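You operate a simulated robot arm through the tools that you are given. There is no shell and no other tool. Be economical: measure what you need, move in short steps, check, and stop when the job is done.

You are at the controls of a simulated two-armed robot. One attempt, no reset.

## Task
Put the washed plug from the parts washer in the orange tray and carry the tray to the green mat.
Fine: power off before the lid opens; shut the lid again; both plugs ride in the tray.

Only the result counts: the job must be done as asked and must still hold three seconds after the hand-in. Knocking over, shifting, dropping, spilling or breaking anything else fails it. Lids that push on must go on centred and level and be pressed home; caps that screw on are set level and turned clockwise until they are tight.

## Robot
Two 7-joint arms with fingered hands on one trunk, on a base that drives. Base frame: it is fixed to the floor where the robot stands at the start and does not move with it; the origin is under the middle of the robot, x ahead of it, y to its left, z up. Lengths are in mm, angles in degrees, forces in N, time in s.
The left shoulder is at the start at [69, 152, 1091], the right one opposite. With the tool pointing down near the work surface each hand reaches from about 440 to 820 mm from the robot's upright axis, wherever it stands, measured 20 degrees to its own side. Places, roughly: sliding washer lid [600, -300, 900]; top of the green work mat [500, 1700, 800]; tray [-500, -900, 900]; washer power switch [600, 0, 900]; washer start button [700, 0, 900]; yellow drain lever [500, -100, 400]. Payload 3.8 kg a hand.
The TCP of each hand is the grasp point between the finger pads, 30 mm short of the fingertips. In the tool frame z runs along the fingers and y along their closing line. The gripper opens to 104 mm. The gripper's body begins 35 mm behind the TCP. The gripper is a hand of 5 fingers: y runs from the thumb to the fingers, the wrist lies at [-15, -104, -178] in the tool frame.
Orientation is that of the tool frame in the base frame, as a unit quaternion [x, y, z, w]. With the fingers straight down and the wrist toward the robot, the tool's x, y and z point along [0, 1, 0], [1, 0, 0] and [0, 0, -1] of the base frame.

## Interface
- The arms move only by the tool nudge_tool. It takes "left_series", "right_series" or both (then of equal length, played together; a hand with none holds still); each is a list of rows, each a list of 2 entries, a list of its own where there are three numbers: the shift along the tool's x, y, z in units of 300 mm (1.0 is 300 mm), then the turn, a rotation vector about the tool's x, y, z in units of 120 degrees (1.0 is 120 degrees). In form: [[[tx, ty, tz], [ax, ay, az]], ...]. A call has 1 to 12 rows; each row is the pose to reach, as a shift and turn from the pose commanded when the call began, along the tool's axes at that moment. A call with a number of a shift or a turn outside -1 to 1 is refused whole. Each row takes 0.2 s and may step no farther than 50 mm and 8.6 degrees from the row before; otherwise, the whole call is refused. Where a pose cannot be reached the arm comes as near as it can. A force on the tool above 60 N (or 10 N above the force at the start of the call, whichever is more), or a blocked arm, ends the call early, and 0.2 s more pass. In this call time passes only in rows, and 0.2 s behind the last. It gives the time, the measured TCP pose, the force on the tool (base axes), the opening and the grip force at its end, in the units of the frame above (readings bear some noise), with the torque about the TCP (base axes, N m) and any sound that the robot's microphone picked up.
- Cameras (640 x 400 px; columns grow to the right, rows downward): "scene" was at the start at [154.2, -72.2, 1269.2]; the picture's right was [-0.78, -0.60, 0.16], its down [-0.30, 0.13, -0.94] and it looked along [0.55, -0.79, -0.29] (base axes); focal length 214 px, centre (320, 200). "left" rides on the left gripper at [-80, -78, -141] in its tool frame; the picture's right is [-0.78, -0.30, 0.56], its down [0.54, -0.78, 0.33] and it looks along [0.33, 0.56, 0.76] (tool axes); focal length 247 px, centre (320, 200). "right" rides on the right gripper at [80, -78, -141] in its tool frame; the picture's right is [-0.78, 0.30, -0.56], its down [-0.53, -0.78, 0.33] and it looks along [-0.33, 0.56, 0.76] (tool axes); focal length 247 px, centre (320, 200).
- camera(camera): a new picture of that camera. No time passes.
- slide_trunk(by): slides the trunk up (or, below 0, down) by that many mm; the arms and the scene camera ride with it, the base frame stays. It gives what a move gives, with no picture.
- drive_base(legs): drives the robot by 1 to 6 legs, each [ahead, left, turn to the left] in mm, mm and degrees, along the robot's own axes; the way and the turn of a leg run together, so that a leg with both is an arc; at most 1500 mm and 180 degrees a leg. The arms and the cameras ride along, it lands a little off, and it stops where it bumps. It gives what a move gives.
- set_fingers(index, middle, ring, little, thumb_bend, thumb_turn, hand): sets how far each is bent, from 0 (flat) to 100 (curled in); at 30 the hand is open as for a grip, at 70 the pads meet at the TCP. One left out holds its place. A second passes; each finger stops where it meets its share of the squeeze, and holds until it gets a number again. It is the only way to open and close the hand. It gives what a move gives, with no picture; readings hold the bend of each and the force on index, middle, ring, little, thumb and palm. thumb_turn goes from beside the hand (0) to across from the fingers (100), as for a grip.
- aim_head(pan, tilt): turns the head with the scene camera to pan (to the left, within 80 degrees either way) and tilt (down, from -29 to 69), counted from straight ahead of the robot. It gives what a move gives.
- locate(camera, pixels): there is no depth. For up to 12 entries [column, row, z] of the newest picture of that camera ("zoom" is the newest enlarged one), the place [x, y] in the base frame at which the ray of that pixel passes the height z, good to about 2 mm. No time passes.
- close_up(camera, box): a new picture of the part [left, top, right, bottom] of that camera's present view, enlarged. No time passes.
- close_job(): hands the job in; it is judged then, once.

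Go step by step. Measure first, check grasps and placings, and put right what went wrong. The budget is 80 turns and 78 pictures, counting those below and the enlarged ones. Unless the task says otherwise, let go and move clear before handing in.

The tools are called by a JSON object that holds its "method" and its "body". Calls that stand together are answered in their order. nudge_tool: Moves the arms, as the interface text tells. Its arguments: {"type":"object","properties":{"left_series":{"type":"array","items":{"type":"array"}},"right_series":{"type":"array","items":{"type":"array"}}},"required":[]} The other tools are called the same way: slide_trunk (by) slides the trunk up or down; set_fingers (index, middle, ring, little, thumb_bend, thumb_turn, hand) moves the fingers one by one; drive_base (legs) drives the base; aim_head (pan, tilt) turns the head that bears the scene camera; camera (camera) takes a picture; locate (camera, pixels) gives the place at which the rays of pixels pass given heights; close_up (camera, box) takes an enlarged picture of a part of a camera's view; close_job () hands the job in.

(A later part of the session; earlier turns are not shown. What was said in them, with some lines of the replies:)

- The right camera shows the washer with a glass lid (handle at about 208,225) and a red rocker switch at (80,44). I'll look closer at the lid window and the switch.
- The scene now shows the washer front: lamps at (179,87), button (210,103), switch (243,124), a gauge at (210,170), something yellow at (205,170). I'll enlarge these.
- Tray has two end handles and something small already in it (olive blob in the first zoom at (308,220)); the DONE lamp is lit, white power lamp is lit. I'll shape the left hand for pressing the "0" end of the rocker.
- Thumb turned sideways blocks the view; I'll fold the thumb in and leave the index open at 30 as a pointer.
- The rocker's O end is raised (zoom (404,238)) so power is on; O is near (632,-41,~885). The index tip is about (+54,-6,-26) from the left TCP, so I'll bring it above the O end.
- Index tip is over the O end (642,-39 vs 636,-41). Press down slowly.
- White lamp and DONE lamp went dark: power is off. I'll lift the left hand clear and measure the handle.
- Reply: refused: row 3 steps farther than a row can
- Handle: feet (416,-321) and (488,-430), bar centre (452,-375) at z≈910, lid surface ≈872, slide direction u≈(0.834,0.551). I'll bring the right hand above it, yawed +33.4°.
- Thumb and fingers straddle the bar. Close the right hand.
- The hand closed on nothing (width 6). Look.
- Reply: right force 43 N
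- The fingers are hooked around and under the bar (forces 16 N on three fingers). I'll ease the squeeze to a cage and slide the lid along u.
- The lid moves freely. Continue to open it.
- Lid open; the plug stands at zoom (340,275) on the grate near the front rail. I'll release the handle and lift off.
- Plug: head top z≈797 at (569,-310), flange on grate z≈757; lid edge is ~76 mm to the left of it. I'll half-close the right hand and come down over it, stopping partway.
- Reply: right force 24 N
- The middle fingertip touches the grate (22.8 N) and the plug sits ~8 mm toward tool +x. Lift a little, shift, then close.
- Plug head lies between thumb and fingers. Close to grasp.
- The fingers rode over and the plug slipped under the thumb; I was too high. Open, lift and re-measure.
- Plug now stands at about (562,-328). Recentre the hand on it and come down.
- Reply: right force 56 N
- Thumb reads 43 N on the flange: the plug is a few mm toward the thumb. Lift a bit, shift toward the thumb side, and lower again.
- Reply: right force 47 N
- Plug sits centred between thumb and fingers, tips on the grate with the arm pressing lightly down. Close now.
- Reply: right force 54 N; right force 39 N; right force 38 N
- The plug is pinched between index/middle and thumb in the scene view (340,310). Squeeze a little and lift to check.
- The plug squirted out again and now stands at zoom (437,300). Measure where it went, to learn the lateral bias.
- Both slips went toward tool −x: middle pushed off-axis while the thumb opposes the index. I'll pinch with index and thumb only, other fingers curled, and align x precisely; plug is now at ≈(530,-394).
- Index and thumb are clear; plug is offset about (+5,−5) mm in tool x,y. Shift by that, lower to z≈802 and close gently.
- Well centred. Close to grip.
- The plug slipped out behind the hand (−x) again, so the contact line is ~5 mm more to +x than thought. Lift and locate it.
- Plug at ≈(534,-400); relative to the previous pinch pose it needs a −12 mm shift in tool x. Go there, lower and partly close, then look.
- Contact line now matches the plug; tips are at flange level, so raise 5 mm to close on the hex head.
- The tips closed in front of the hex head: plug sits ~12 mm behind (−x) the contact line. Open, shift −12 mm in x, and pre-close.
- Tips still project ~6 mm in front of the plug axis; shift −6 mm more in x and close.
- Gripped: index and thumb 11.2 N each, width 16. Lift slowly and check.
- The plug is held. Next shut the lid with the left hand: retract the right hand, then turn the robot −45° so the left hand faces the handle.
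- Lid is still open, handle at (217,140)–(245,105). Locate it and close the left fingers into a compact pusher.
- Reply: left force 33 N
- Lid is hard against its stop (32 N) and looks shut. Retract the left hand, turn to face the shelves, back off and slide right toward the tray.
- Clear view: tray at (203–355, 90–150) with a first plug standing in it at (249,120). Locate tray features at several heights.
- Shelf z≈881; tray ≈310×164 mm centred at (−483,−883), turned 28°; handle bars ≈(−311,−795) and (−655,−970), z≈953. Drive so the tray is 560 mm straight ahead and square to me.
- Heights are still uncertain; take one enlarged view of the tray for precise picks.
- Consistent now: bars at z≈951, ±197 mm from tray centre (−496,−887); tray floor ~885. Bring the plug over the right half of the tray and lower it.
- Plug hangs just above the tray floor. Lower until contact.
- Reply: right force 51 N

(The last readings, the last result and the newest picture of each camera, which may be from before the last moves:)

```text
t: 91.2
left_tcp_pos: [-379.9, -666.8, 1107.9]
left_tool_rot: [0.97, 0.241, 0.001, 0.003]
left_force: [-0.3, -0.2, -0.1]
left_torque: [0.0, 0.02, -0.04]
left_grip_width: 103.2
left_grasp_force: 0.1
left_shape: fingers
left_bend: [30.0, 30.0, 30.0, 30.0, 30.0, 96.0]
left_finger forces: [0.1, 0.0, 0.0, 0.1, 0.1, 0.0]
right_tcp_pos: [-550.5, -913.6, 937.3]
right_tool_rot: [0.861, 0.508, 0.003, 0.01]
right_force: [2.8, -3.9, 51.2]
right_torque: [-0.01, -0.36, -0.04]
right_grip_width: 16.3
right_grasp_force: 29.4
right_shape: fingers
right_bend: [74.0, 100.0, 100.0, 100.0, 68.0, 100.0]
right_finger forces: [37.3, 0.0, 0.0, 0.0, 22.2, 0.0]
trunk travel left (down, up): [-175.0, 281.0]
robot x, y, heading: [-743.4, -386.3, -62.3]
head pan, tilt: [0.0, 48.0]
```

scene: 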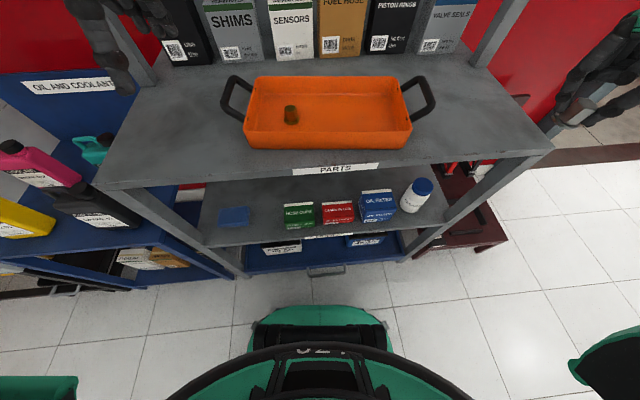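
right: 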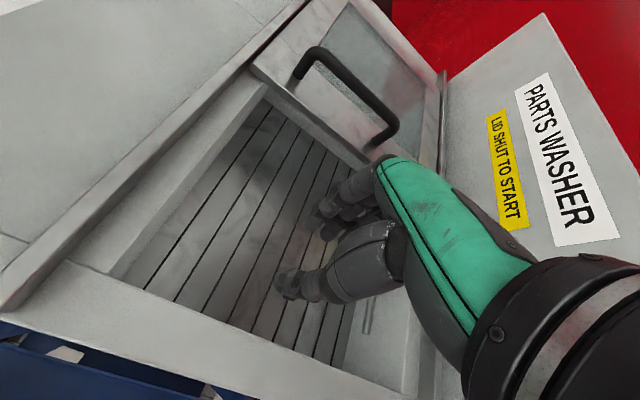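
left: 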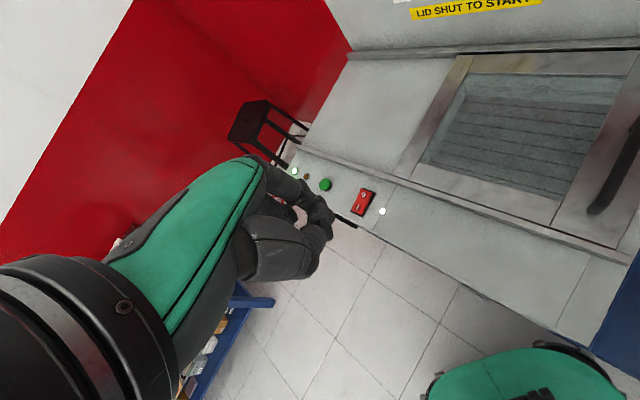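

Firm contact at z 937. Ease up, open, and lift away.

{"method": "nudge_tool", "body": {"right_series": [[[0, 0, -0.035], [0, 0, 0]]]}}

{"method": "set_fingers", "body": {"hand": "right", "index": 50, "thumb_bend": 50}}

{"method": "nudge_tool", "body": {"right_series": [[[0, 0, -0.1], [0, 0, 0]], [[0, 0, -0.25], [0, 0, 0]], [[0, 0, -0.4], [0, 0, 0]], [[0, -0.1, -0.5], [0, 0, 0]]]}}

{"method": "close_up", "body": {"camera": "scene", "box": [210, 50, 450, 160]}}

```text
t: 91.5
left_tcp_pos: [-378.1, -670.2, 1103.5]
left_tool_rot: [0.97, 0.242, 0.0, 0.0]
left_force: [0.1, 0.1, 0.3]
left_torque: [0.03, -0.01, 0.02]
left_grip_width: 103.1
left_grasp_force: 0.0
left_shape: fingers
left_bend: [30.0, 30.0, 30.0, 30.0, 30.0, 96.0]
left_finger forces: [0.0, 0.0, 0.0, 0.1, 0.0, 0.0]
right_tcp_pos: [-549.7, -914.5, 937.8]
right_tool_rot: [0.861, 0.508, 0.0, 0.0]
right_force: [3.6, -2.6, 23.8]
right_torque: [-0.13, -0.36, -0.06]
right_grip_width: 16.4
right_grasp_force: 18.4
right_shape: fingers
right_bend: [73.0, 100.0, 100.0, 100.0, 68.0, 100.0]
right_finger forces: [25.1, 0.0, 0.1, 0.0, 10.9, 0.0]
trunk travel left (down, up): [-175.0, 281.0]
robot x, y, heading: [-743.3, -389.5, -62.1]
head pan, tilt: [0.0, 48.0]
```

```text
t: 92.5
left_tcp_pos: [-379.5, -668.9, 1104.5]
left_tool_rot: [0.97, 0.242, 0.0, 0.001]
left_force: [0.1, -0.3, 0.6]
left_torque: [0.0, 0.0, -0.01]
left_grip_width: 103.0
left_grasp_force: 0.1
left_shape: fingers
left_bend: [30.0, 30.0, 30.0, 30.0, 30.0, 96.0]
left_finger forces: [0.0, 0.0, 0.0, 0.1, 0.1, 0.0]
right_tcp_pos: [-551.6, -913.1, 937.9]
right_tool_rot: [0.861, 0.509, -0.001, 0.0]
right_force: [-4.5, 2.5, 15.4]
right_torque: [0.06, -0.34, 0.07]
right_grip_width: 40.0
right_grasp_force: 7.0
right_shape: fingers
right_bend: [58.0, 100.0, 100.0, 100.0, 50.0, 98.0]
right_finger forces: [15.2, 0.0, 0.1, 0.0, 0.0, 0.1]
trunk travel left (down, up): [-175.0, 281.0]
robot x, y, heading: [-739.5, -388.9, -62.2]
head pan, tilt: [0.0, 48.0]
```

```text
t: 93.5
left_tcp_pos: [-378.6, -670.2, 1104.4]
left_tool_rot: [0.97, 0.241, 0.001, 0.0]
left_force: [-0.4, -0.4, 0.9]
left_torque: [-0.01, 0.01, 0.0]
left_grip_width: 103.3
left_grasp_force: 0.1
left_shape: fingers
left_bend: [30.0, 30.0, 30.0, 30.0, 30.0, 96.0]
left_finger forces: [0.0, 0.1, 0.0, 0.0, 0.0, 0.0]
right_tcp_pos: [-576.1, -898.9, 1088.0]
right_tool_rot: [0.861, 0.509, 0.001, 0.001]
right_force: [-0.8, 0.6, -0.7]
right_torque: [-0.03, -0.04, 0.02]
right_grip_width: 51.6
right_grasp_force: 0.0
right_shape: fingers
right_bend: [50.0, 100.0, 100.0, 100.0, 50.0, 98.0]
right_finger forces: [0.1, 0.1, 0.1, 0.1, 0.0, 0.1]
trunk travel left (down, up): [-175.0, 281.0]
robot x, y, heading: [-741.6, -384.3, -62.3]
head pan, tilt: [0.0, 48.0]
```

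```text
2.67 times, centred on (330, 105) of scene
```

zoom: 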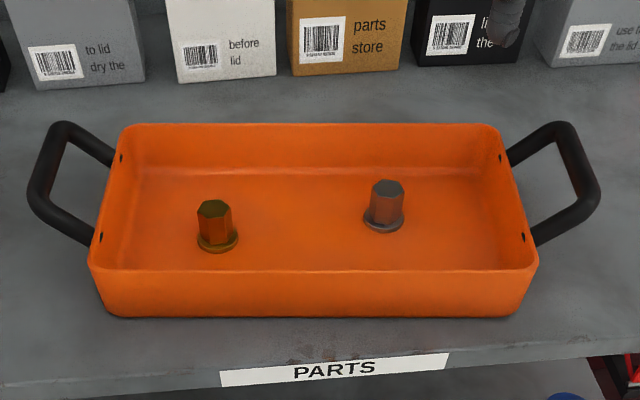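

Both plugs stand in the tray. Now turn both hands palm-inward (thumb inside the loop, index+middle outside) above the handles.

{"method": "set_fingers", "body": {"hand": "left", "index": 40, "middle": 40, "ring": 100, "little": 100, "thumb_bend": 52}}

{"method": "set_fingers", "body": {"hand": "right", "index": 40, "middle": 40, "ring": 100, "little": 100, "thumb_bend": 52}}

{"method": "nudge_tool", "body": {"left_series": [[[-0.003, 0.04, 0.017], [0, 0, -0.062]], [[-0.005, 0.08, 0.035], [0, 0, -0.125]], [[-0.008, 0.12, 0.052], [0, 0, -0.187]], [[-0.01, 0.161, 0.07], [0, 0, -0.25]], [[-0.013, 0.201, 0.087], [0, 0, -0.312]], [[-0.015, 0.241, 0.105], [0, 0, -0.375]], [[-0.018, 0.281, 0.122], [0, 0, -0.437]], [[-0.02, 0.321, 0.14], [0, 0, -0.499]], [[-0.023, 0.361, 0.157], [0, 0, -0.562]], [[-0.025, 0.402, 0.175], [0, 0, -0.624]], [[-0.028, 0.442, 0.192], [0, 0, -0.687]], [[-0.03, 0.482, 0.21], [0, 0, -0.749]]], "right_series": [[[-0.033, -0.01, 0.011], [0, 0, 0.07]], [[-0.066, -0.02, 0.021], [0, 0, 0.141]], [[-0.099, -0.03, 0.032], [0, 0, 0.212]], [[-0.132, -0.04, 0.042], [0, 0, 0.283]], [[-0.165, -0.05, 0.053], [0, 0, 0.354]], [[-0.199, -0.06, 0.063], [0, 0, 0.425]], [[-0.232, -0.07, 0.074], [0, 0, 0.495]], [[-0.265, -0.08, 0.085], [0, 0, 0.566]], [[-0.298, -0.09, 0.095], [0, 0, 0.637]], [[-0.331, -0.1, 0.106], [0, 0, 0.708]], [[-0.364, -0.11, 0.116], [0, 0, 0.779]], [[-0.397, -0.12, 0.127], [0, 0, 0.85]]]}}

```text
t: 94.5
left_tcp_pos: [-377.6, -671.2, 1103.9]
left_tool_rot: [0.97, 0.242, 0.001, 0.0]
left_force: [-0.5, -0.1, -0.4]
left_torque: [0.02, -0.04, 0.01]
left_grip_width: 63.3
left_grasp_force: 0.0
left_shape: fingers
left_bend: [40.0, 40.0, 100.0, 100.0, 52.0, 98.0]
left_finger forces: [0.0, 0.0, 0.0, 0.1, 0.0, 0.1]
right_tcp_pos: [-575.4, -899.1, 1087.4]
right_tool_rot: [0.861, 0.509, 0.0, -0.001]
right_force: [0.1, -0.7, 0.6]
right_torque: [0.01, -0.01, 0.02]
right_grip_width: 51.6
right_grasp_force: 0.1
right_shape: fingers
right_bend: [50.0, 100.0, 100.0, 100.0, 50.0, 98.0]
right_finger forces: [0.1, 0.0, 0.0, 0.0, 0.0, 0.1]
trunk travel left (down, up): [-175.0, 281.0]
robot x, y, heading: [-744.6, -387.4, -62.4]
head pan, tilt: [0.0, 48.0]
```

```text
t: 95.5
left_tcp_pos: [-378.4, -671.1, 1104.5]
left_tool_rot: [0.97, 0.242, -0.001, 0.0]
left_force: [-0.3, 0.3, -0.5]
left_torque: [0.02, -0.02, -0.01]
left_grip_width: 63.1
left_grasp_force: 0.2
left_shape: fingers
left_bend: [40.0, 40.0, 100.0, 100.0, 52.0, 98.0]
left_finger forces: [0.0, 0.0, 0.0, 0.0, 0.1, 0.0]
right_tcp_pos: [-575.1, -899.5, 1087.7]
right_tool_rot: [0.861, 0.509, 0.0, 0.0]
right_force: [1.4, 0.2, -0.5]
right_torque: [0.01, 0.0, 0.01]
right_grip_width: 62.5
right_grasp_force: 0.0
right_shape: fingers
right_bend: [40.0, 40.0, 100.0, 100.0, 52.0, 98.0]
right_finger forces: [0.0, 0.0, 0.0, 0.1, 0.1, 0.0]
trunk travel left (down, up): [-175.0, 281.0]
robot x, y, heading: [-742.3, -386.4, -62.3]
head pan, tilt: [0.0, 48.0]
```

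```text
t: 98.2
left_tcp_pos: [-317.2, -804.9, 1041.1]
left_tool_rot: [0.516, 0.857, 0.0, 0.001]
left_force: [0.1, 0.2, -0.1]
left_torque: [0.01, -0.02, -0.03]
left_grip_width: 63.0
left_grasp_force: 0.0
left_shape: fingers
left_bend: [40.0, 40.0, 100.0, 100.0, 52.0, 98.0]
left_finger forces: [0.0, 0.1, 0.0, 0.0, 0.0, 0.0]
right_tcp_pos: [-665.5, -988.9, 1047.7]
right_tool_rot: [0.937, -0.35, 0.0, 0.0]
right_force: [-0.3, -0.5, 0.2]
right_torque: [-0.06, 0.0, 0.0]
right_grip_width: 62.6
right_grasp_force: 0.0
right_shape: fingers
right_bend: [40.0, 40.0, 100.0, 100.0, 52.0, 98.0]
right_finger forces: [0.0, 0.0, 0.1, 0.1, 0.0, 0.0]
trunk travel left (down, up): [-175.0, 281.0]
robot x, y, heading: [-741.9, -388.7, -62.5]
head pan, tilt: [0.0, 48.0]
```

{"method": "nudge_tool", "body": {"left_series": [[[0, 0, 0.05], [0, 0, 0]], [[0, 0, 0.09], [0, 0, 0]], [[0, 0, 0.12], [0, 0, 0]]], "right_series": [[[0, 0, 0.05], [0, 0, 0.06]], [[0, 0, 0.1], [0, 0, 0.12]], [[0, 0, 0.14], [0, 0, 0.176]]]}}

{"method": "close_up", "body": {"camera": "scene", "box": [190, 20, 470, 170]}}

```text
t: 99.0
left_tcp_pos: [-317.7, -802.4, 1004.1]
left_tool_rot: [0.516, 0.856, 0.0, -0.001]
left_force: [0.0, -0.2, 0.0]
left_torque: [0.0, 0.03, 0.0]
left_grip_width: 62.9
left_grasp_force: 0.1
left_shape: fingers
left_bend: [40.0, 40.0, 100.0, 100.0, 52.0, 98.0]
left_finger forces: [0.0, 0.0, 0.0, 0.0, 0.0, 0.0]
right_tcp_pos: [-665.5, -987.9, 1005.6]
right_tool_rot: [0.857, -0.516, 0.001, 0.001]
right_force: [-0.5, -0.8, -0.2]
right_torque: [0.02, -0.02, 0.01]
right_grip_width: 62.5
right_grasp_force: 0.0
right_shape: fingers
right_bend: [40.0, 40.0, 100.0, 100.0, 52.0, 98.0]
right_finger forces: [0.0, 0.1, 0.1, 0.1, 0.1, 0.0]
trunk travel left (down, up): [-175.0, 281.0]
robot x, y, heading: [-743.9, -388.6, -61.8]
head pan, tilt: [0.0, 48.0]
```

```text
2.29 times, centred on (330, 95) of scene
```

zoom: 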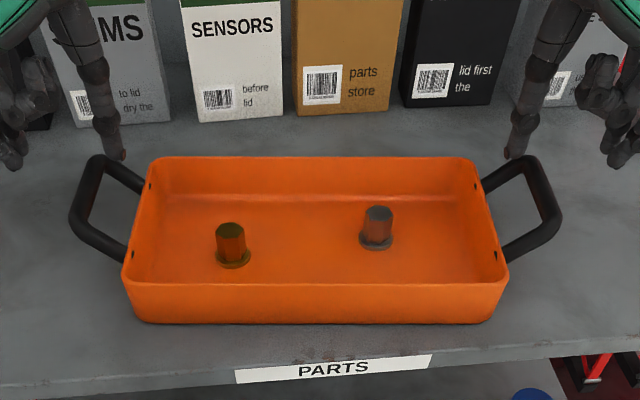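

{"method": "locate", "body": {"camera": "zoom", "pixels": [[118, 155, 970], [15, 160, 970], [515, 155, 970], [618, 160, 970], [83, 190, 951], [550, 190, 951], [83, 190, 940], [83, 190, 970], [550, 190, 970], [98, 158, 951], [75, 215, 951]]}}

```text
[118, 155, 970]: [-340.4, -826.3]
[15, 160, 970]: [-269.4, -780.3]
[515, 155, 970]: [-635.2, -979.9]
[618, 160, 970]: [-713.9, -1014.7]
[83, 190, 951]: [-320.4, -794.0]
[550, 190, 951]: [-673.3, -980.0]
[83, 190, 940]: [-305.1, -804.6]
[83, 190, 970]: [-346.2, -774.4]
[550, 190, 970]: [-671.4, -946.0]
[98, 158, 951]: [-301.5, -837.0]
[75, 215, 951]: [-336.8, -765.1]
```

Tip measurement: thumbs at u≈166 mm (loop gap 155–190), bars at ±199. Shift 5 mm outward and 6 mm toward me, then descend both hands.

{"method": "nudge_tool", "body": {"left_series": [[[0.02, 0.017, 0.03], [0, 0, 0]], [[0.02, 0.017, 0.1], [0, 0, 0]], [[0.02, 0.017, 0.16], [0, 0, 0]], [[0.02, 0.017, 0.2], [0, 0, 0]]], "right_series": [[[-0.02, 0.017, 0.03], [0, 0, 0]], [[-0.02, 0.017, 0.1], [0, 0, 0]], [[-0.02, 0.017, 0.16], [0, 0, 0]], [[-0.02, 0.017, 0.203], [0, 0, 0]]]}}

{"method": "close_up", "body": {"camera": "scene", "box": [190, 20, 470, 170]}}

```text
t: 100.0
left_tcp_pos: [-316.7, -796.1, 948.0]
left_tool_rot: [0.517, 0.856, -0.001, 0.001]
left_force: [2.9, 0.4, 6.1]
left_torque: [0.13, 0.24, -0.06]
left_grip_width: 63.4
left_grasp_force: 5.2
left_shape: fingers
left_bend: [40.0, 40.0, 100.0, 100.0, 52.0, 98.0]
left_finger forces: [0.0, 0.0, 8.9, 0.0, 1.0, 0.0]
right_tcp_pos: [-671.1, -984.7, 947.1]
right_tool_rot: [0.857, -0.515, 0.002, 0.001]
right_force: [-1.6, -1.8, 7.2]
right_torque: [0.21, -0.06, 0.12]
right_grip_width: 63.3
right_grasp_force: 5.6
right_shape: fingers
right_bend: [40.0, 40.0, 100.0, 100.0, 51.0, 99.0]
right_finger forces: [0.0, 0.0, 8.6, 0.1, 2.1, 0.0]
trunk travel left (down, up): [-175.0, 281.0]
robot x, y, heading: [-742.5, -389.1, -62.1]
head pan, tilt: [0.0, 48.0]
```

```text
2.29 times, centred on (330, 95) of scene
```

zoom: 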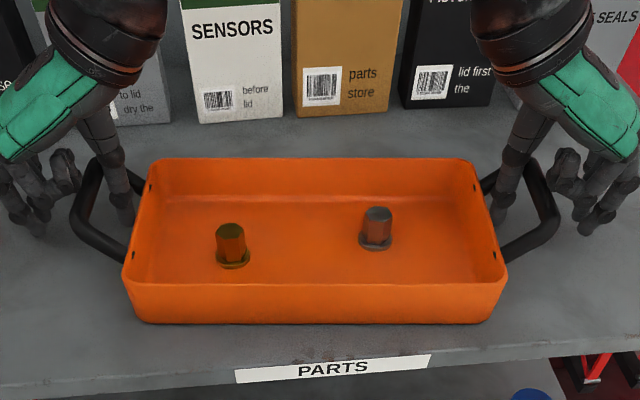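

Thumbs are inside both loops, fingers outside. Close both hands around the bars.

{"method": "set_fingers", "body": {"hand": "left", "index": 82, "middle": 82, "thumb_bend": 82}}

{"method": "set_fingers", "body": {"hand": "right", "index": 82, "middle": 82, "thumb_bend": 82}}

```text
t: 101.0
left_tcp_pos: [-317.5, -795.1, 946.3]
left_tool_rot: [0.518, 0.856, 0.0, 0.0]
left_force: [-7.3, -1.7, 5.0]
left_torque: [0.34, 0.16, -0.67]
left_grip_width: 1.3
left_grasp_force: 28.1
left_shape: fingers
left_bend: [81.0, 82.0, 100.0, 100.0, 73.0, 99.0]
left_finger forces: [0.0, 0.0, 26.8, 0.0, 28.5, 0.0]
right_tcp_pos: [-671.4, -984.6, 945.2]
right_tool_rot: [0.858, -0.514, 0.001, -0.001]
right_force: [1.7, -0.7, 6.2]
right_torque: [0.16, -0.09, 0.08]
right_grip_width: 64.6
right_grasp_force: 4.9
right_shape: fingers
right_bend: [40.0, 40.0, 100.0, 100.0, 51.0, 98.0]
right_finger forces: [0.0, 0.1, 6.0, 0.0, 4.2, 0.0]
trunk travel left (down, up): [-175.0, 281.0]
robot x, y, heading: [-742.1, -385.7, -62.0]
head pan, tilt: [0.0, 48.0]
```

```text
t: 102.0
left_tcp_pos: [-318.2, -796.0, 946.0]
left_tool_rot: [0.517, 0.856, -0.001, 0.0]
left_force: [-18.1, -7.4, 6.0]
left_torque: [0.39, -0.06, -0.51]
left_grip_width: 2.1
left_grasp_force: 27.5
left_shape: fingers
left_bend: [81.0, 82.0, 100.0, 100.0, 73.0, 99.0]
left_finger forces: [0.0, 0.0, 21.5, 0.0, 33.8, 0.0]
right_tcp_pos: [-668.9, -984.3, 945.0]
right_tool_rot: [0.858, -0.513, -0.001, -0.001]
right_force: [17.6, 11.0, 0.4]
right_torque: [0.04, 0.58, 0.63]
right_grip_width: 3.0
right_grasp_force: 31.2
right_shape: fingers
right_bend: [81.0, 82.0, 100.0, 100.0, 73.0, 99.0]
right_finger forces: [0.0, 0.0, 22.0, 0.0, 40.1, 0.0]
trunk travel left (down, up): [-175.0, 281.0]
robot x, y, heading: [-743.9, -387.4, -62.3]
head pan, tilt: [0.0, 48.0]
```

{"method": "nudge_tool", "body": {"left_series": [[[0, 0, -0.02], [0, 0, 0]], [[0, 0, -0.05], [0, 0, 0]], [[0, 0, -0.08], [0, 0, 0]], [[0, 0, -0.11], [0, 0, 0]], [[0, 0, -0.15], [0, 0, 0]]], "right_series": [[[0, 0, -0.02], [0, 0, 0]], [[0, 0, -0.05], [0, 0, 0]], [[0, 0, -0.08], [0, 0, 0]], [[0, 0, -0.11], [0, 0, 0]], [[0, 0, -0.15], [0, 0, 0]]]}}

```text
t: 103.2
left_tcp_pos: [-318.1, -794.9, 988.0]
left_tool_rot: [0.518, 0.856, -0.001, 0.0]
left_force: [-30.3, -16.5, -2.6]
left_torque: [0.27, -0.58, -0.13]
left_grip_width: 3.0
left_grasp_force: 16.7
left_shape: fingers
left_bend: [81.0, 82.0, 100.0, 100.0, 73.0, 99.0]
left_finger forces: [0.0, 0.0, 0.0, 0.0, 33.9, 0.1]
right_tcp_pos: [-670.5, -983.5, 991.8]
right_tool_rot: [0.858, -0.513, 0.0, -0.001]
right_force: [30.3, 16.2, -2.8]
right_torque: [-0.34, 0.66, 0.14]
right_grip_width: 3.3
right_grasp_force: 18.9
right_shape: fingers
right_bend: [81.0, 82.0, 100.0, 100.0, 73.0, 99.0]
right_finger forces: [0.0, 0.0, 2.6, 0.1, 35.1, 0.0]
trunk travel left (down, up): [-175.0, 281.0]
robot x, y, heading: [-745.5, -385.3, -62.4]
head pan, tilt: [0.0, 48.0]
```

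Each hand carries ~2.7 N with the tray ~43 mm up: it's lifted and held. Back away from the shelf and turn toward the bench (heading ~33°).

{"method": "drive_base", "body": {"legs": [[-350, 0, 0], [0, 0, 95.5]]}}

```text
t: 109.5
left_tcp_pos: [-538.1, 386.2, 989.1]
left_tool_rot: [-0.283, 0.959, -0.001, 0.001]
left_force: [18.6, -28.0, -2.1]
left_torque: [0.52, 0.28, -0.11]
left_grip_width: 4.0
left_grasp_force: 17.4
left_shape: fingers
left_bend: [82.0, 82.0, 100.0, 100.0, 73.0, 99.0]
left_finger forces: [0.0, 0.0, 0.0, 0.0, 33.5, 0.0]
right_tcp_pos: [-318.4, 52.0, 991.2]
right_tool_rot: [0.958, 0.287, 0.0, -0.001]
right_force: [-18.8, 29.0, -3.9]
right_torque: [-0.59, -0.4, 0.12]
right_grip_width: 4.1
right_grasp_force: 17.2
right_shape: fingers
right_bend: [82.0, 82.0, 100.0, 100.0, 73.0, 99.0]
right_finger forces: [0.0, 0.0, 0.2, 0.0, 34.3, 0.1]
trunk travel left (down, up): [-175.0, 281.0]
robot x, y, heading: [-905.5, -73.1, 33.1]
head pan, tilt: [0.0, 48.0]
```

{"method": "drive_base", "body": {"legs": [[1300, 0, 0], [0, 720, 0]]}}

{"method": "aim_head", "body": {"pan": 0, "tilt": 38}}

{"method": "camera", "body": {"camera": "scene"}}

```text
t: 119.6
left_tcp_pos: [202.4, 1691.3, 987.5]
left_tool_rot: [-0.271, 0.963, -0.002, 0.0]
left_force: [16.4, -25.9, 0.0]
left_torque: [0.57, 0.26, -0.09]
left_grip_width: 3.6
left_grasp_force: 15.9
left_shape: fingers
left_bend: [82.0, 82.0, 100.0, 100.0, 73.0, 99.0]
left_finger forces: [0.0, 0.4, 0.0, 0.1, 30.4, 0.0]
right_tcp_pos: [413.1, 1354.9, 991.5]
right_tool_rot: [0.961, 0.276, 0.0, -0.002]
right_force: [-16.8, 25.4, -2.9]
right_torque: [-0.56, -0.39, 0.1]
right_grip_width: 3.8
right_grasp_force: 15.3
right_shape: fingers
right_bend: [82.0, 82.0, 100.0, 100.0, 73.0, 99.0]
right_finger forces: [0.1, 0.0, 0.0, 0.1, 30.7, 0.0]
trunk travel left (down, up): [-175.0, 281.0]
robot x, y, heading: [-177.5, 1237.1, 31.7]
head pan, tilt: [0.0, 48.0]
```

```text
t: 120.3
left_tcp_pos: [203.5, 1690.0, 988.7]
left_tool_rot: [-0.27, 0.963, -0.002, 0.001]
left_force: [11.7, -19.2, 0.8]
left_torque: [0.41, 0.15, -0.11]
left_grip_width: 3.0
left_grasp_force: 11.2
left_shape: fingers
left_bend: [82.0, 82.0, 100.0, 100.0, 73.0, 99.0]
left_finger forces: [0.1, 1.3, 0.0, 0.1, 21.3, 0.0]
right_tcp_pos: [412.5, 1355.2, 990.9]
right_tool_rot: [0.961, 0.278, -0.002, -0.002]
right_force: [-11.7, 18.6, -3.9]
right_torque: [-0.36, -0.27, 0.09]
right_grip_width: 3.0
right_grasp_force: 11.6
right_shape: fingers
right_bend: [82.0, 82.0, 100.0, 100.0, 73.0, 99.0]
right_finger forces: [0.0, 0.6, 0.0, 0.0, 21.5, 0.0]
trunk travel left (down, up): [-175.0, 281.0]
robot x, y, heading: [-174.7, 1239.8, 31.9]
head pan, tilt: [0.0, 38.0]
```

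```text
1 pictures are left
5 turns are left
```

scene: 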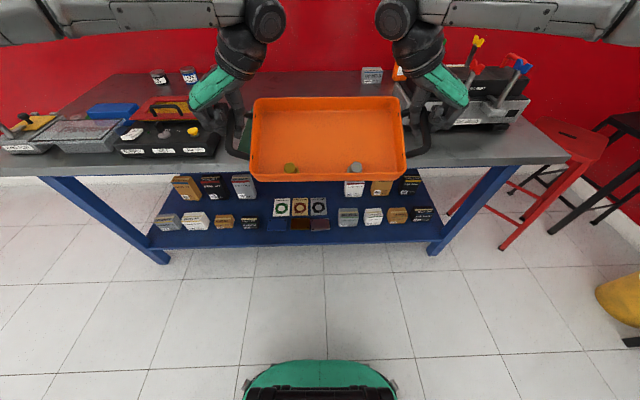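

Only 5 turns remain and the tray has swung a little (plugs slid to the near wall but still in). I'll locate mat cues, drive the last 306 mm, and start lowering in one go.

{"method": "locate", "body": {"camera": "scene", "pixels": [[242, 115, 800], [238, 140, 800], [219, 154, 800], [247, 150, 800], [320, 170, 800], [455, 128, 800], [540, 160, 800], [43, 175, 800]]}}

{"method": "drive_base", "body": {"legs": [[0, 38, 1.7], [306, 0, 0]]}}

{"method": "nudge_tool", "body": {"left_series": [[[0, 0, 0.04], [0, 0, 0]], [[0, 0, 0.08], [0, 0, 0]], [[0, 0, 0.12], [0, 0, 0]], [[0, 0, 0.16], [0, 0, 0]], [[0, 0, 0.2], [0, 0, 0]]], "right_series": [[[0, 0, 0.04], [0, 0, 0]], [[0, 0, 0.08], [0, 0, 0]], [[0, 0, 0.12], [0, 0, 0]], [[0, 0, 0.16], [0, 0, 0]], [[0, 0, 0.2], [0, 0, 0]]]}}

```text
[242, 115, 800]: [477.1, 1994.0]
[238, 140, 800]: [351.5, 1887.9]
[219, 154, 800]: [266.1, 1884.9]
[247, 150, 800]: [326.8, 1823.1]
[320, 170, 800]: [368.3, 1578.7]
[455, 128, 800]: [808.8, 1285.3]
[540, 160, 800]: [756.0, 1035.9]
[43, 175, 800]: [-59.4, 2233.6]
```

```text
t: 122.8
left_tcp_pos: [413.9, 1902.9, 989.0]
left_tool_rot: [-0.286, 0.958, -0.002, 0.001]
left_force: [16.0, -24.4, -2.3]
left_torque: [0.46, 0.27, -0.1]
left_grip_width: 3.4
left_grasp_force: 14.3
left_shape: fingers
left_bend: [82.0, 82.0, 100.0, 100.0, 73.0, 99.0]
left_finger forces: [0.0, 1.3, 0.0, 0.1, 27.1, 0.0]
right_tcp_pos: [636.2, 1572.7, 991.9]
right_tool_rot: [0.956, 0.293, 0.001, -0.001]
right_force: [-15.9, 23.4, -0.3]
right_torque: [-0.5, -0.38, 0.1]
right_grip_width: 3.5
right_grasp_force: 13.9
right_shape: fingers
right_bend: [82.0, 82.0, 100.0, 100.0, 73.0, 99.0]
right_finger forces: [0.0, 0.5, 0.0, 0.1, 27.6, 0.1]
trunk travel left (down, up): [-175.0, 281.0]
robot x, y, heading: [50.6, 1441.5, 33.7]
head pan, tilt: [0.0, 38.0]
```

```text
t: 124.0
left_tcp_pos: [416.8, 1902.0, 926.8]
left_tool_rot: [-0.286, 0.958, -0.002, -0.001]
left_force: [7.8, -10.7, -2.2]
left_torque: [0.25, 0.13, -0.06]
left_grip_width: 2.8
left_grasp_force: 7.8
left_shape: fingers
left_bend: [82.0, 82.0, 100.0, 100.0, 73.0, 100.0]
left_finger forces: [0.0, 1.8, 0.1, 0.1, 13.9, 0.0]
right_tcp_pos: [635.5, 1573.2, 932.6]
right_tool_rot: [0.956, 0.295, -0.001, -0.001]
right_force: [-7.6, 11.3, 0.1]
right_torque: [-0.28, -0.19, 0.03]
right_grip_width: 3.0
right_grasp_force: 7.4
right_shape: fingers
right_bend: [82.0, 82.0, 100.0, 100.0, 73.0, 99.0]
right_finger forces: [0.1, 1.0, 0.0, 0.0, 13.9, 0.1]
trunk travel left (down, up): [-175.0, 281.0]
robot x, y, heading: [49.5, 1439.3, 33.7]
head pan, tilt: [0.0, 38.0]
4 turns are left
```

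Tray centre now ≈(526,1737) against mat centre ≈(545,1733), case cue suggests slightly more right; shift 20 mm right, 10 mm forward, and lower to the mat.

{"method": "nudge_tool", "body": {"left_series": [[[-0.033, -0.067, 0.01], [0, 0, 0]], [[-0.033, -0.067, 0.06], [0, 0, 0]], [[-0.033, -0.067, 0.1], [0, 0, 0]], [[-0.033, -0.067, 0.14], [0, 0, 0]], [[-0.033, -0.067, 0.17], [0, 0, 0]], [[-0.033, -0.067, 0.19], [0, 0, 0]], [[-0.033, -0.067, 0.207], [0, 0, 0]]], "right_series": [[[0.033, 0.067, 0.02], [0, 0, 0]], [[0.033, 0.067, 0.07], [0, 0, 0]], [[0.033, 0.067, 0.11], [0, 0, 0]], [[0.033, 0.067, 0.15], [0, 0, 0]], [[0.033, 0.067, 0.18], [0, 0, 0]], [[0.033, 0.067, 0.203], [0, 0, 0]], [[0.033, 0.067, 0.22], [0, 0, 0]]]}}

{"method": "camera", "body": {"camera": "scene"}}

```text
t: 125.6
left_tcp_pos: [435.4, 1891.0, 867.8]
left_tool_rot: [-0.288, 0.958, -0.001, 0.002]
left_force: [9.4, 3.9, 13.2]
left_torque: [-0.4, 0.42, -0.04]
left_grip_width: 2.6
left_grasp_force: 15.2
left_shape: fingers
left_bend: [82.0, 82.0, 100.0, 100.0, 73.0, 98.0]
left_finger forces: [0.1, 0.1, 17.9, 0.1, 12.1, 0.1]
right_tcp_pos: [655.8, 1562.1, 867.1]
right_tool_rot: [0.957, 0.292, 0.002, -0.001]
right_force: [9.7, 7.3, 22.0]
right_torque: [-0.19, 0.78, 0.14]
right_grip_width: 2.5
right_grasp_force: 18.0
right_shape: fingers
right_bend: [82.0, 82.0, 100.0, 100.0, 73.0, 98.0]
right_finger forces: [0.0, 0.0, 23.6, 0.0, 14.0, 0.1]
trunk travel left (down, up): [-175.0, 281.0]
robot x, y, heading: [53.4, 1439.3, 33.5]
head pan, tilt: [0.0, 38.0]
```

```text
0 pictures are left
3 turns are left
```

scene: 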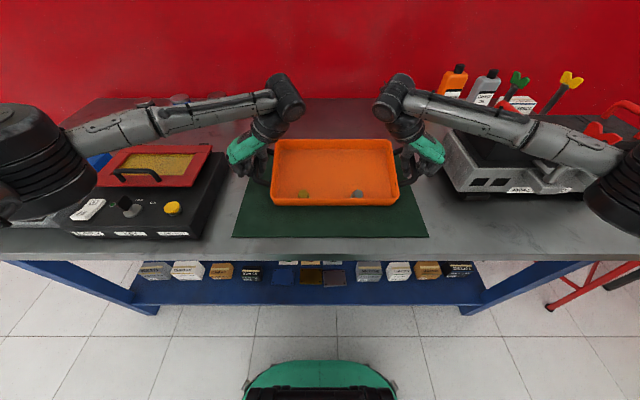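

The tray sits squarely on the mat (mat front edge row 237, columns 232–428; tray 272–398), both plugs inside, hands pressing lightly. Ease off, open both hands and lift straight clear.

{"method": "nudge_tool", "body": {"left_series": [[[0, 0, -0.008], [0, 0, 0]]], "right_series": [[[0, 0, -0.01], [0, 0, 0]]]}}

{"method": "set_fingers", "body": {"hand": "left", "index": 40, "middle": 40, "thumb_bend": 53}}

{"method": "set_fingers", "body": {"hand": "right", "index": 40, "middle": 40, "thumb_bend": 53}}

{"method": "nudge_tool", "body": {"left_series": [[[0, 0, -0.03], [0, 0, 0]], [[0, 0, -0.08], [0, 0, 0]], [[0, 0, -0.15], [0, 0, 0]], [[0, 0, -0.23], [0, 0, 0]], [[0, 0, -0.32], [0, 0, 0]], [[0, 0, -0.42], [0, 0, 0]]], "right_series": [[[0, 0, -0.03], [0, 0, 0]], [[0, 0, -0.08], [0, 0, 0]], [[0, 0, -0.15], [0, 0, 0]], [[0, 0, -0.23], [0, 0, 0]], [[0, 0, -0.32], [0, 0, 0]], [[0, 0, -0.42], [0, 0, 0]]]}}

```text
t: 126.0
left_tcp_pos: [433.3, 1889.1, 868.3]
left_tool_rot: [-0.286, 0.958, -0.002, 0.001]
left_force: [4.0, 4.9, 8.6]
left_torque: [-0.31, 0.3, -0.12]
left_grip_width: 2.7
left_grasp_force: 13.0
left_shape: fingers
left_bend: [82.0, 82.0, 100.0, 100.0, 73.0, 99.0]
left_finger forces: [0.0, 0.1, 16.1, 0.0, 9.4, 0.0]
right_tcp_pos: [654.8, 1560.1, 867.0]
right_tool_rot: [0.956, 0.294, -0.001, 0.0]
right_force: [4.8, 2.5, 11.1]
right_torque: [-0.14, 0.44, 0.15]
right_grip_width: 2.6
right_grasp_force: 14.4
right_shape: fingers
right_bend: [82.0, 82.0, 100.0, 100.0, 73.0, 98.0]
right_finger forces: [0.0, 0.0, 18.9, 0.0, 10.6, 0.0]
trunk travel left (down, up): [-175.0, 281.0]
robot x, y, heading: [52.3, 1438.9, 33.6]
head pan, tilt: [0.0, 38.0]
```

```text
t: 127.0
left_tcp_pos: [433.8, 1888.6, 868.1]
left_tool_rot: [-0.287, 0.958, -0.001, 0.001]
left_force: [-0.3, 0.4, -0.4]
left_torque: [0.01, 0.0, 0.02]
left_grip_width: 60.3
left_grasp_force: 0.1
left_shape: fingers
left_bend: [40.0, 40.0, 100.0, 100.0, 53.0, 98.0]
left_finger forces: [0.0, 0.0, 0.0, 0.0, 0.1, 0.0]
right_tcp_pos: [655.6, 1560.8, 868.3]
right_tool_rot: [0.956, 0.294, 0.0, -0.002]
right_force: [-1.0, -1.0, -0.4]
right_torque: [-0.21, 0.08, 0.2]
right_grip_width: 2.8
right_grasp_force: 12.4
right_shape: fingers
right_bend: [82.0, 82.0, 100.0, 100.0, 72.0, 99.0]
right_finger forces: [0.0, 0.1, 12.2, 0.1, 10.8, 0.1]
trunk travel left (down, up): [-175.0, 281.0]
robot x, y, heading: [50.5, 1439.9, 33.6]
head pan, tilt: [0.0, 38.0]
```

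```text
t: 128.0
left_tcp_pos: [433.6, 1889.6, 867.5]
left_tool_rot: [-0.287, 0.958, -0.002, 0.0]
left_force: [-0.2, -0.6, 0.6]
left_torque: [0.0, -0.02, 0.0]
left_grip_width: 61.7
left_grasp_force: 0.8
left_shape: fingers
left_bend: [40.0, 40.0, 100.0, 100.0, 53.0, 98.0]
left_finger forces: [0.0, 0.0, 0.2, 0.0, 0.9, 0.0]
right_tcp_pos: [655.1, 1561.5, 868.5]
right_tool_rot: [0.956, 0.294, -0.001, -0.001]
right_force: [0.3, -0.3, -0.1]
right_torque: [-0.01, 0.02, 0.02]
right_grip_width: 60.6
right_grasp_force: 0.0
right_shape: fingers
right_bend: [40.0, 40.0, 100.0, 100.0, 53.0, 98.0]
right_finger forces: [0.0, 0.0, 0.0, 0.0, 0.0, 0.0]
trunk travel left (down, up): [-175.0, 281.0]
robot x, y, heading: [50.8, 1439.1, 33.8]
head pan, tilt: [0.0, 38.0]
```

```text
t: 129.4
left_tcp_pos: [436.6, 1890.4, 997.0]
left_tool_rot: [-0.286, 0.958, -0.001, 0.002]
left_force: [0.0, -1.2, -0.6]
left_torque: [-0.02, -0.06, 0.0]
left_grip_width: 61.1
left_grasp_force: 0.0
left_shape: fingers
left_bend: [40.0, 40.0, 100.0, 100.0, 53.0, 98.0]
left_finger forces: [0.1, 0.0, 0.0, 0.1, 0.0, 0.0]
right_tcp_pos: [654.7, 1559.8, 998.0]
right_tool_rot: [0.956, 0.294, 0.001, 0.0]
right_force: [-0.1, 0.9, 0.4]
right_torque: [-0.01, -0.03, 0.01]
right_grip_width: 60.6
right_grasp_force: 0.1
right_shape: fingers
right_bend: [40.0, 40.0, 100.0, 100.0, 53.0, 98.0]
right_finger forces: [0.1, 0.0, 0.0, 0.0, 0.1, 0.0]
trunk travel left (down, up): [-175.0, 281.0]
robot x, y, heading: [51.4, 1437.0, 33.6]
head pan, tilt: [0.0, 38.0]
2 turns are left
```

Both hands are open and 130 mm above the tray, and every force reads about zero, so nothing was dragged along. Handing in.

{"method": "close_job", "body": {}}

```text
The job is handed in.
```

I put the washed plug in the orange tray with the other plug and set the tray on the green mat. The last picture shows the tray squarely on the mat with both plugs inside. After that I opened both hands and lifted clear with no drag on the tray. I had no pictures left to look again after letting go.

- **Power:** I switched it off before opening the lid; the white power lamp went dark.
- **Lid:** I slid it shut until it hit its stop.
- **Washed plug:** My first three attempts to grip it slipped, so it slid around on the washer grate but stayed upright.
- **On the way:** The tray tipped slightly during the drive and the plugs slid to its near wall.
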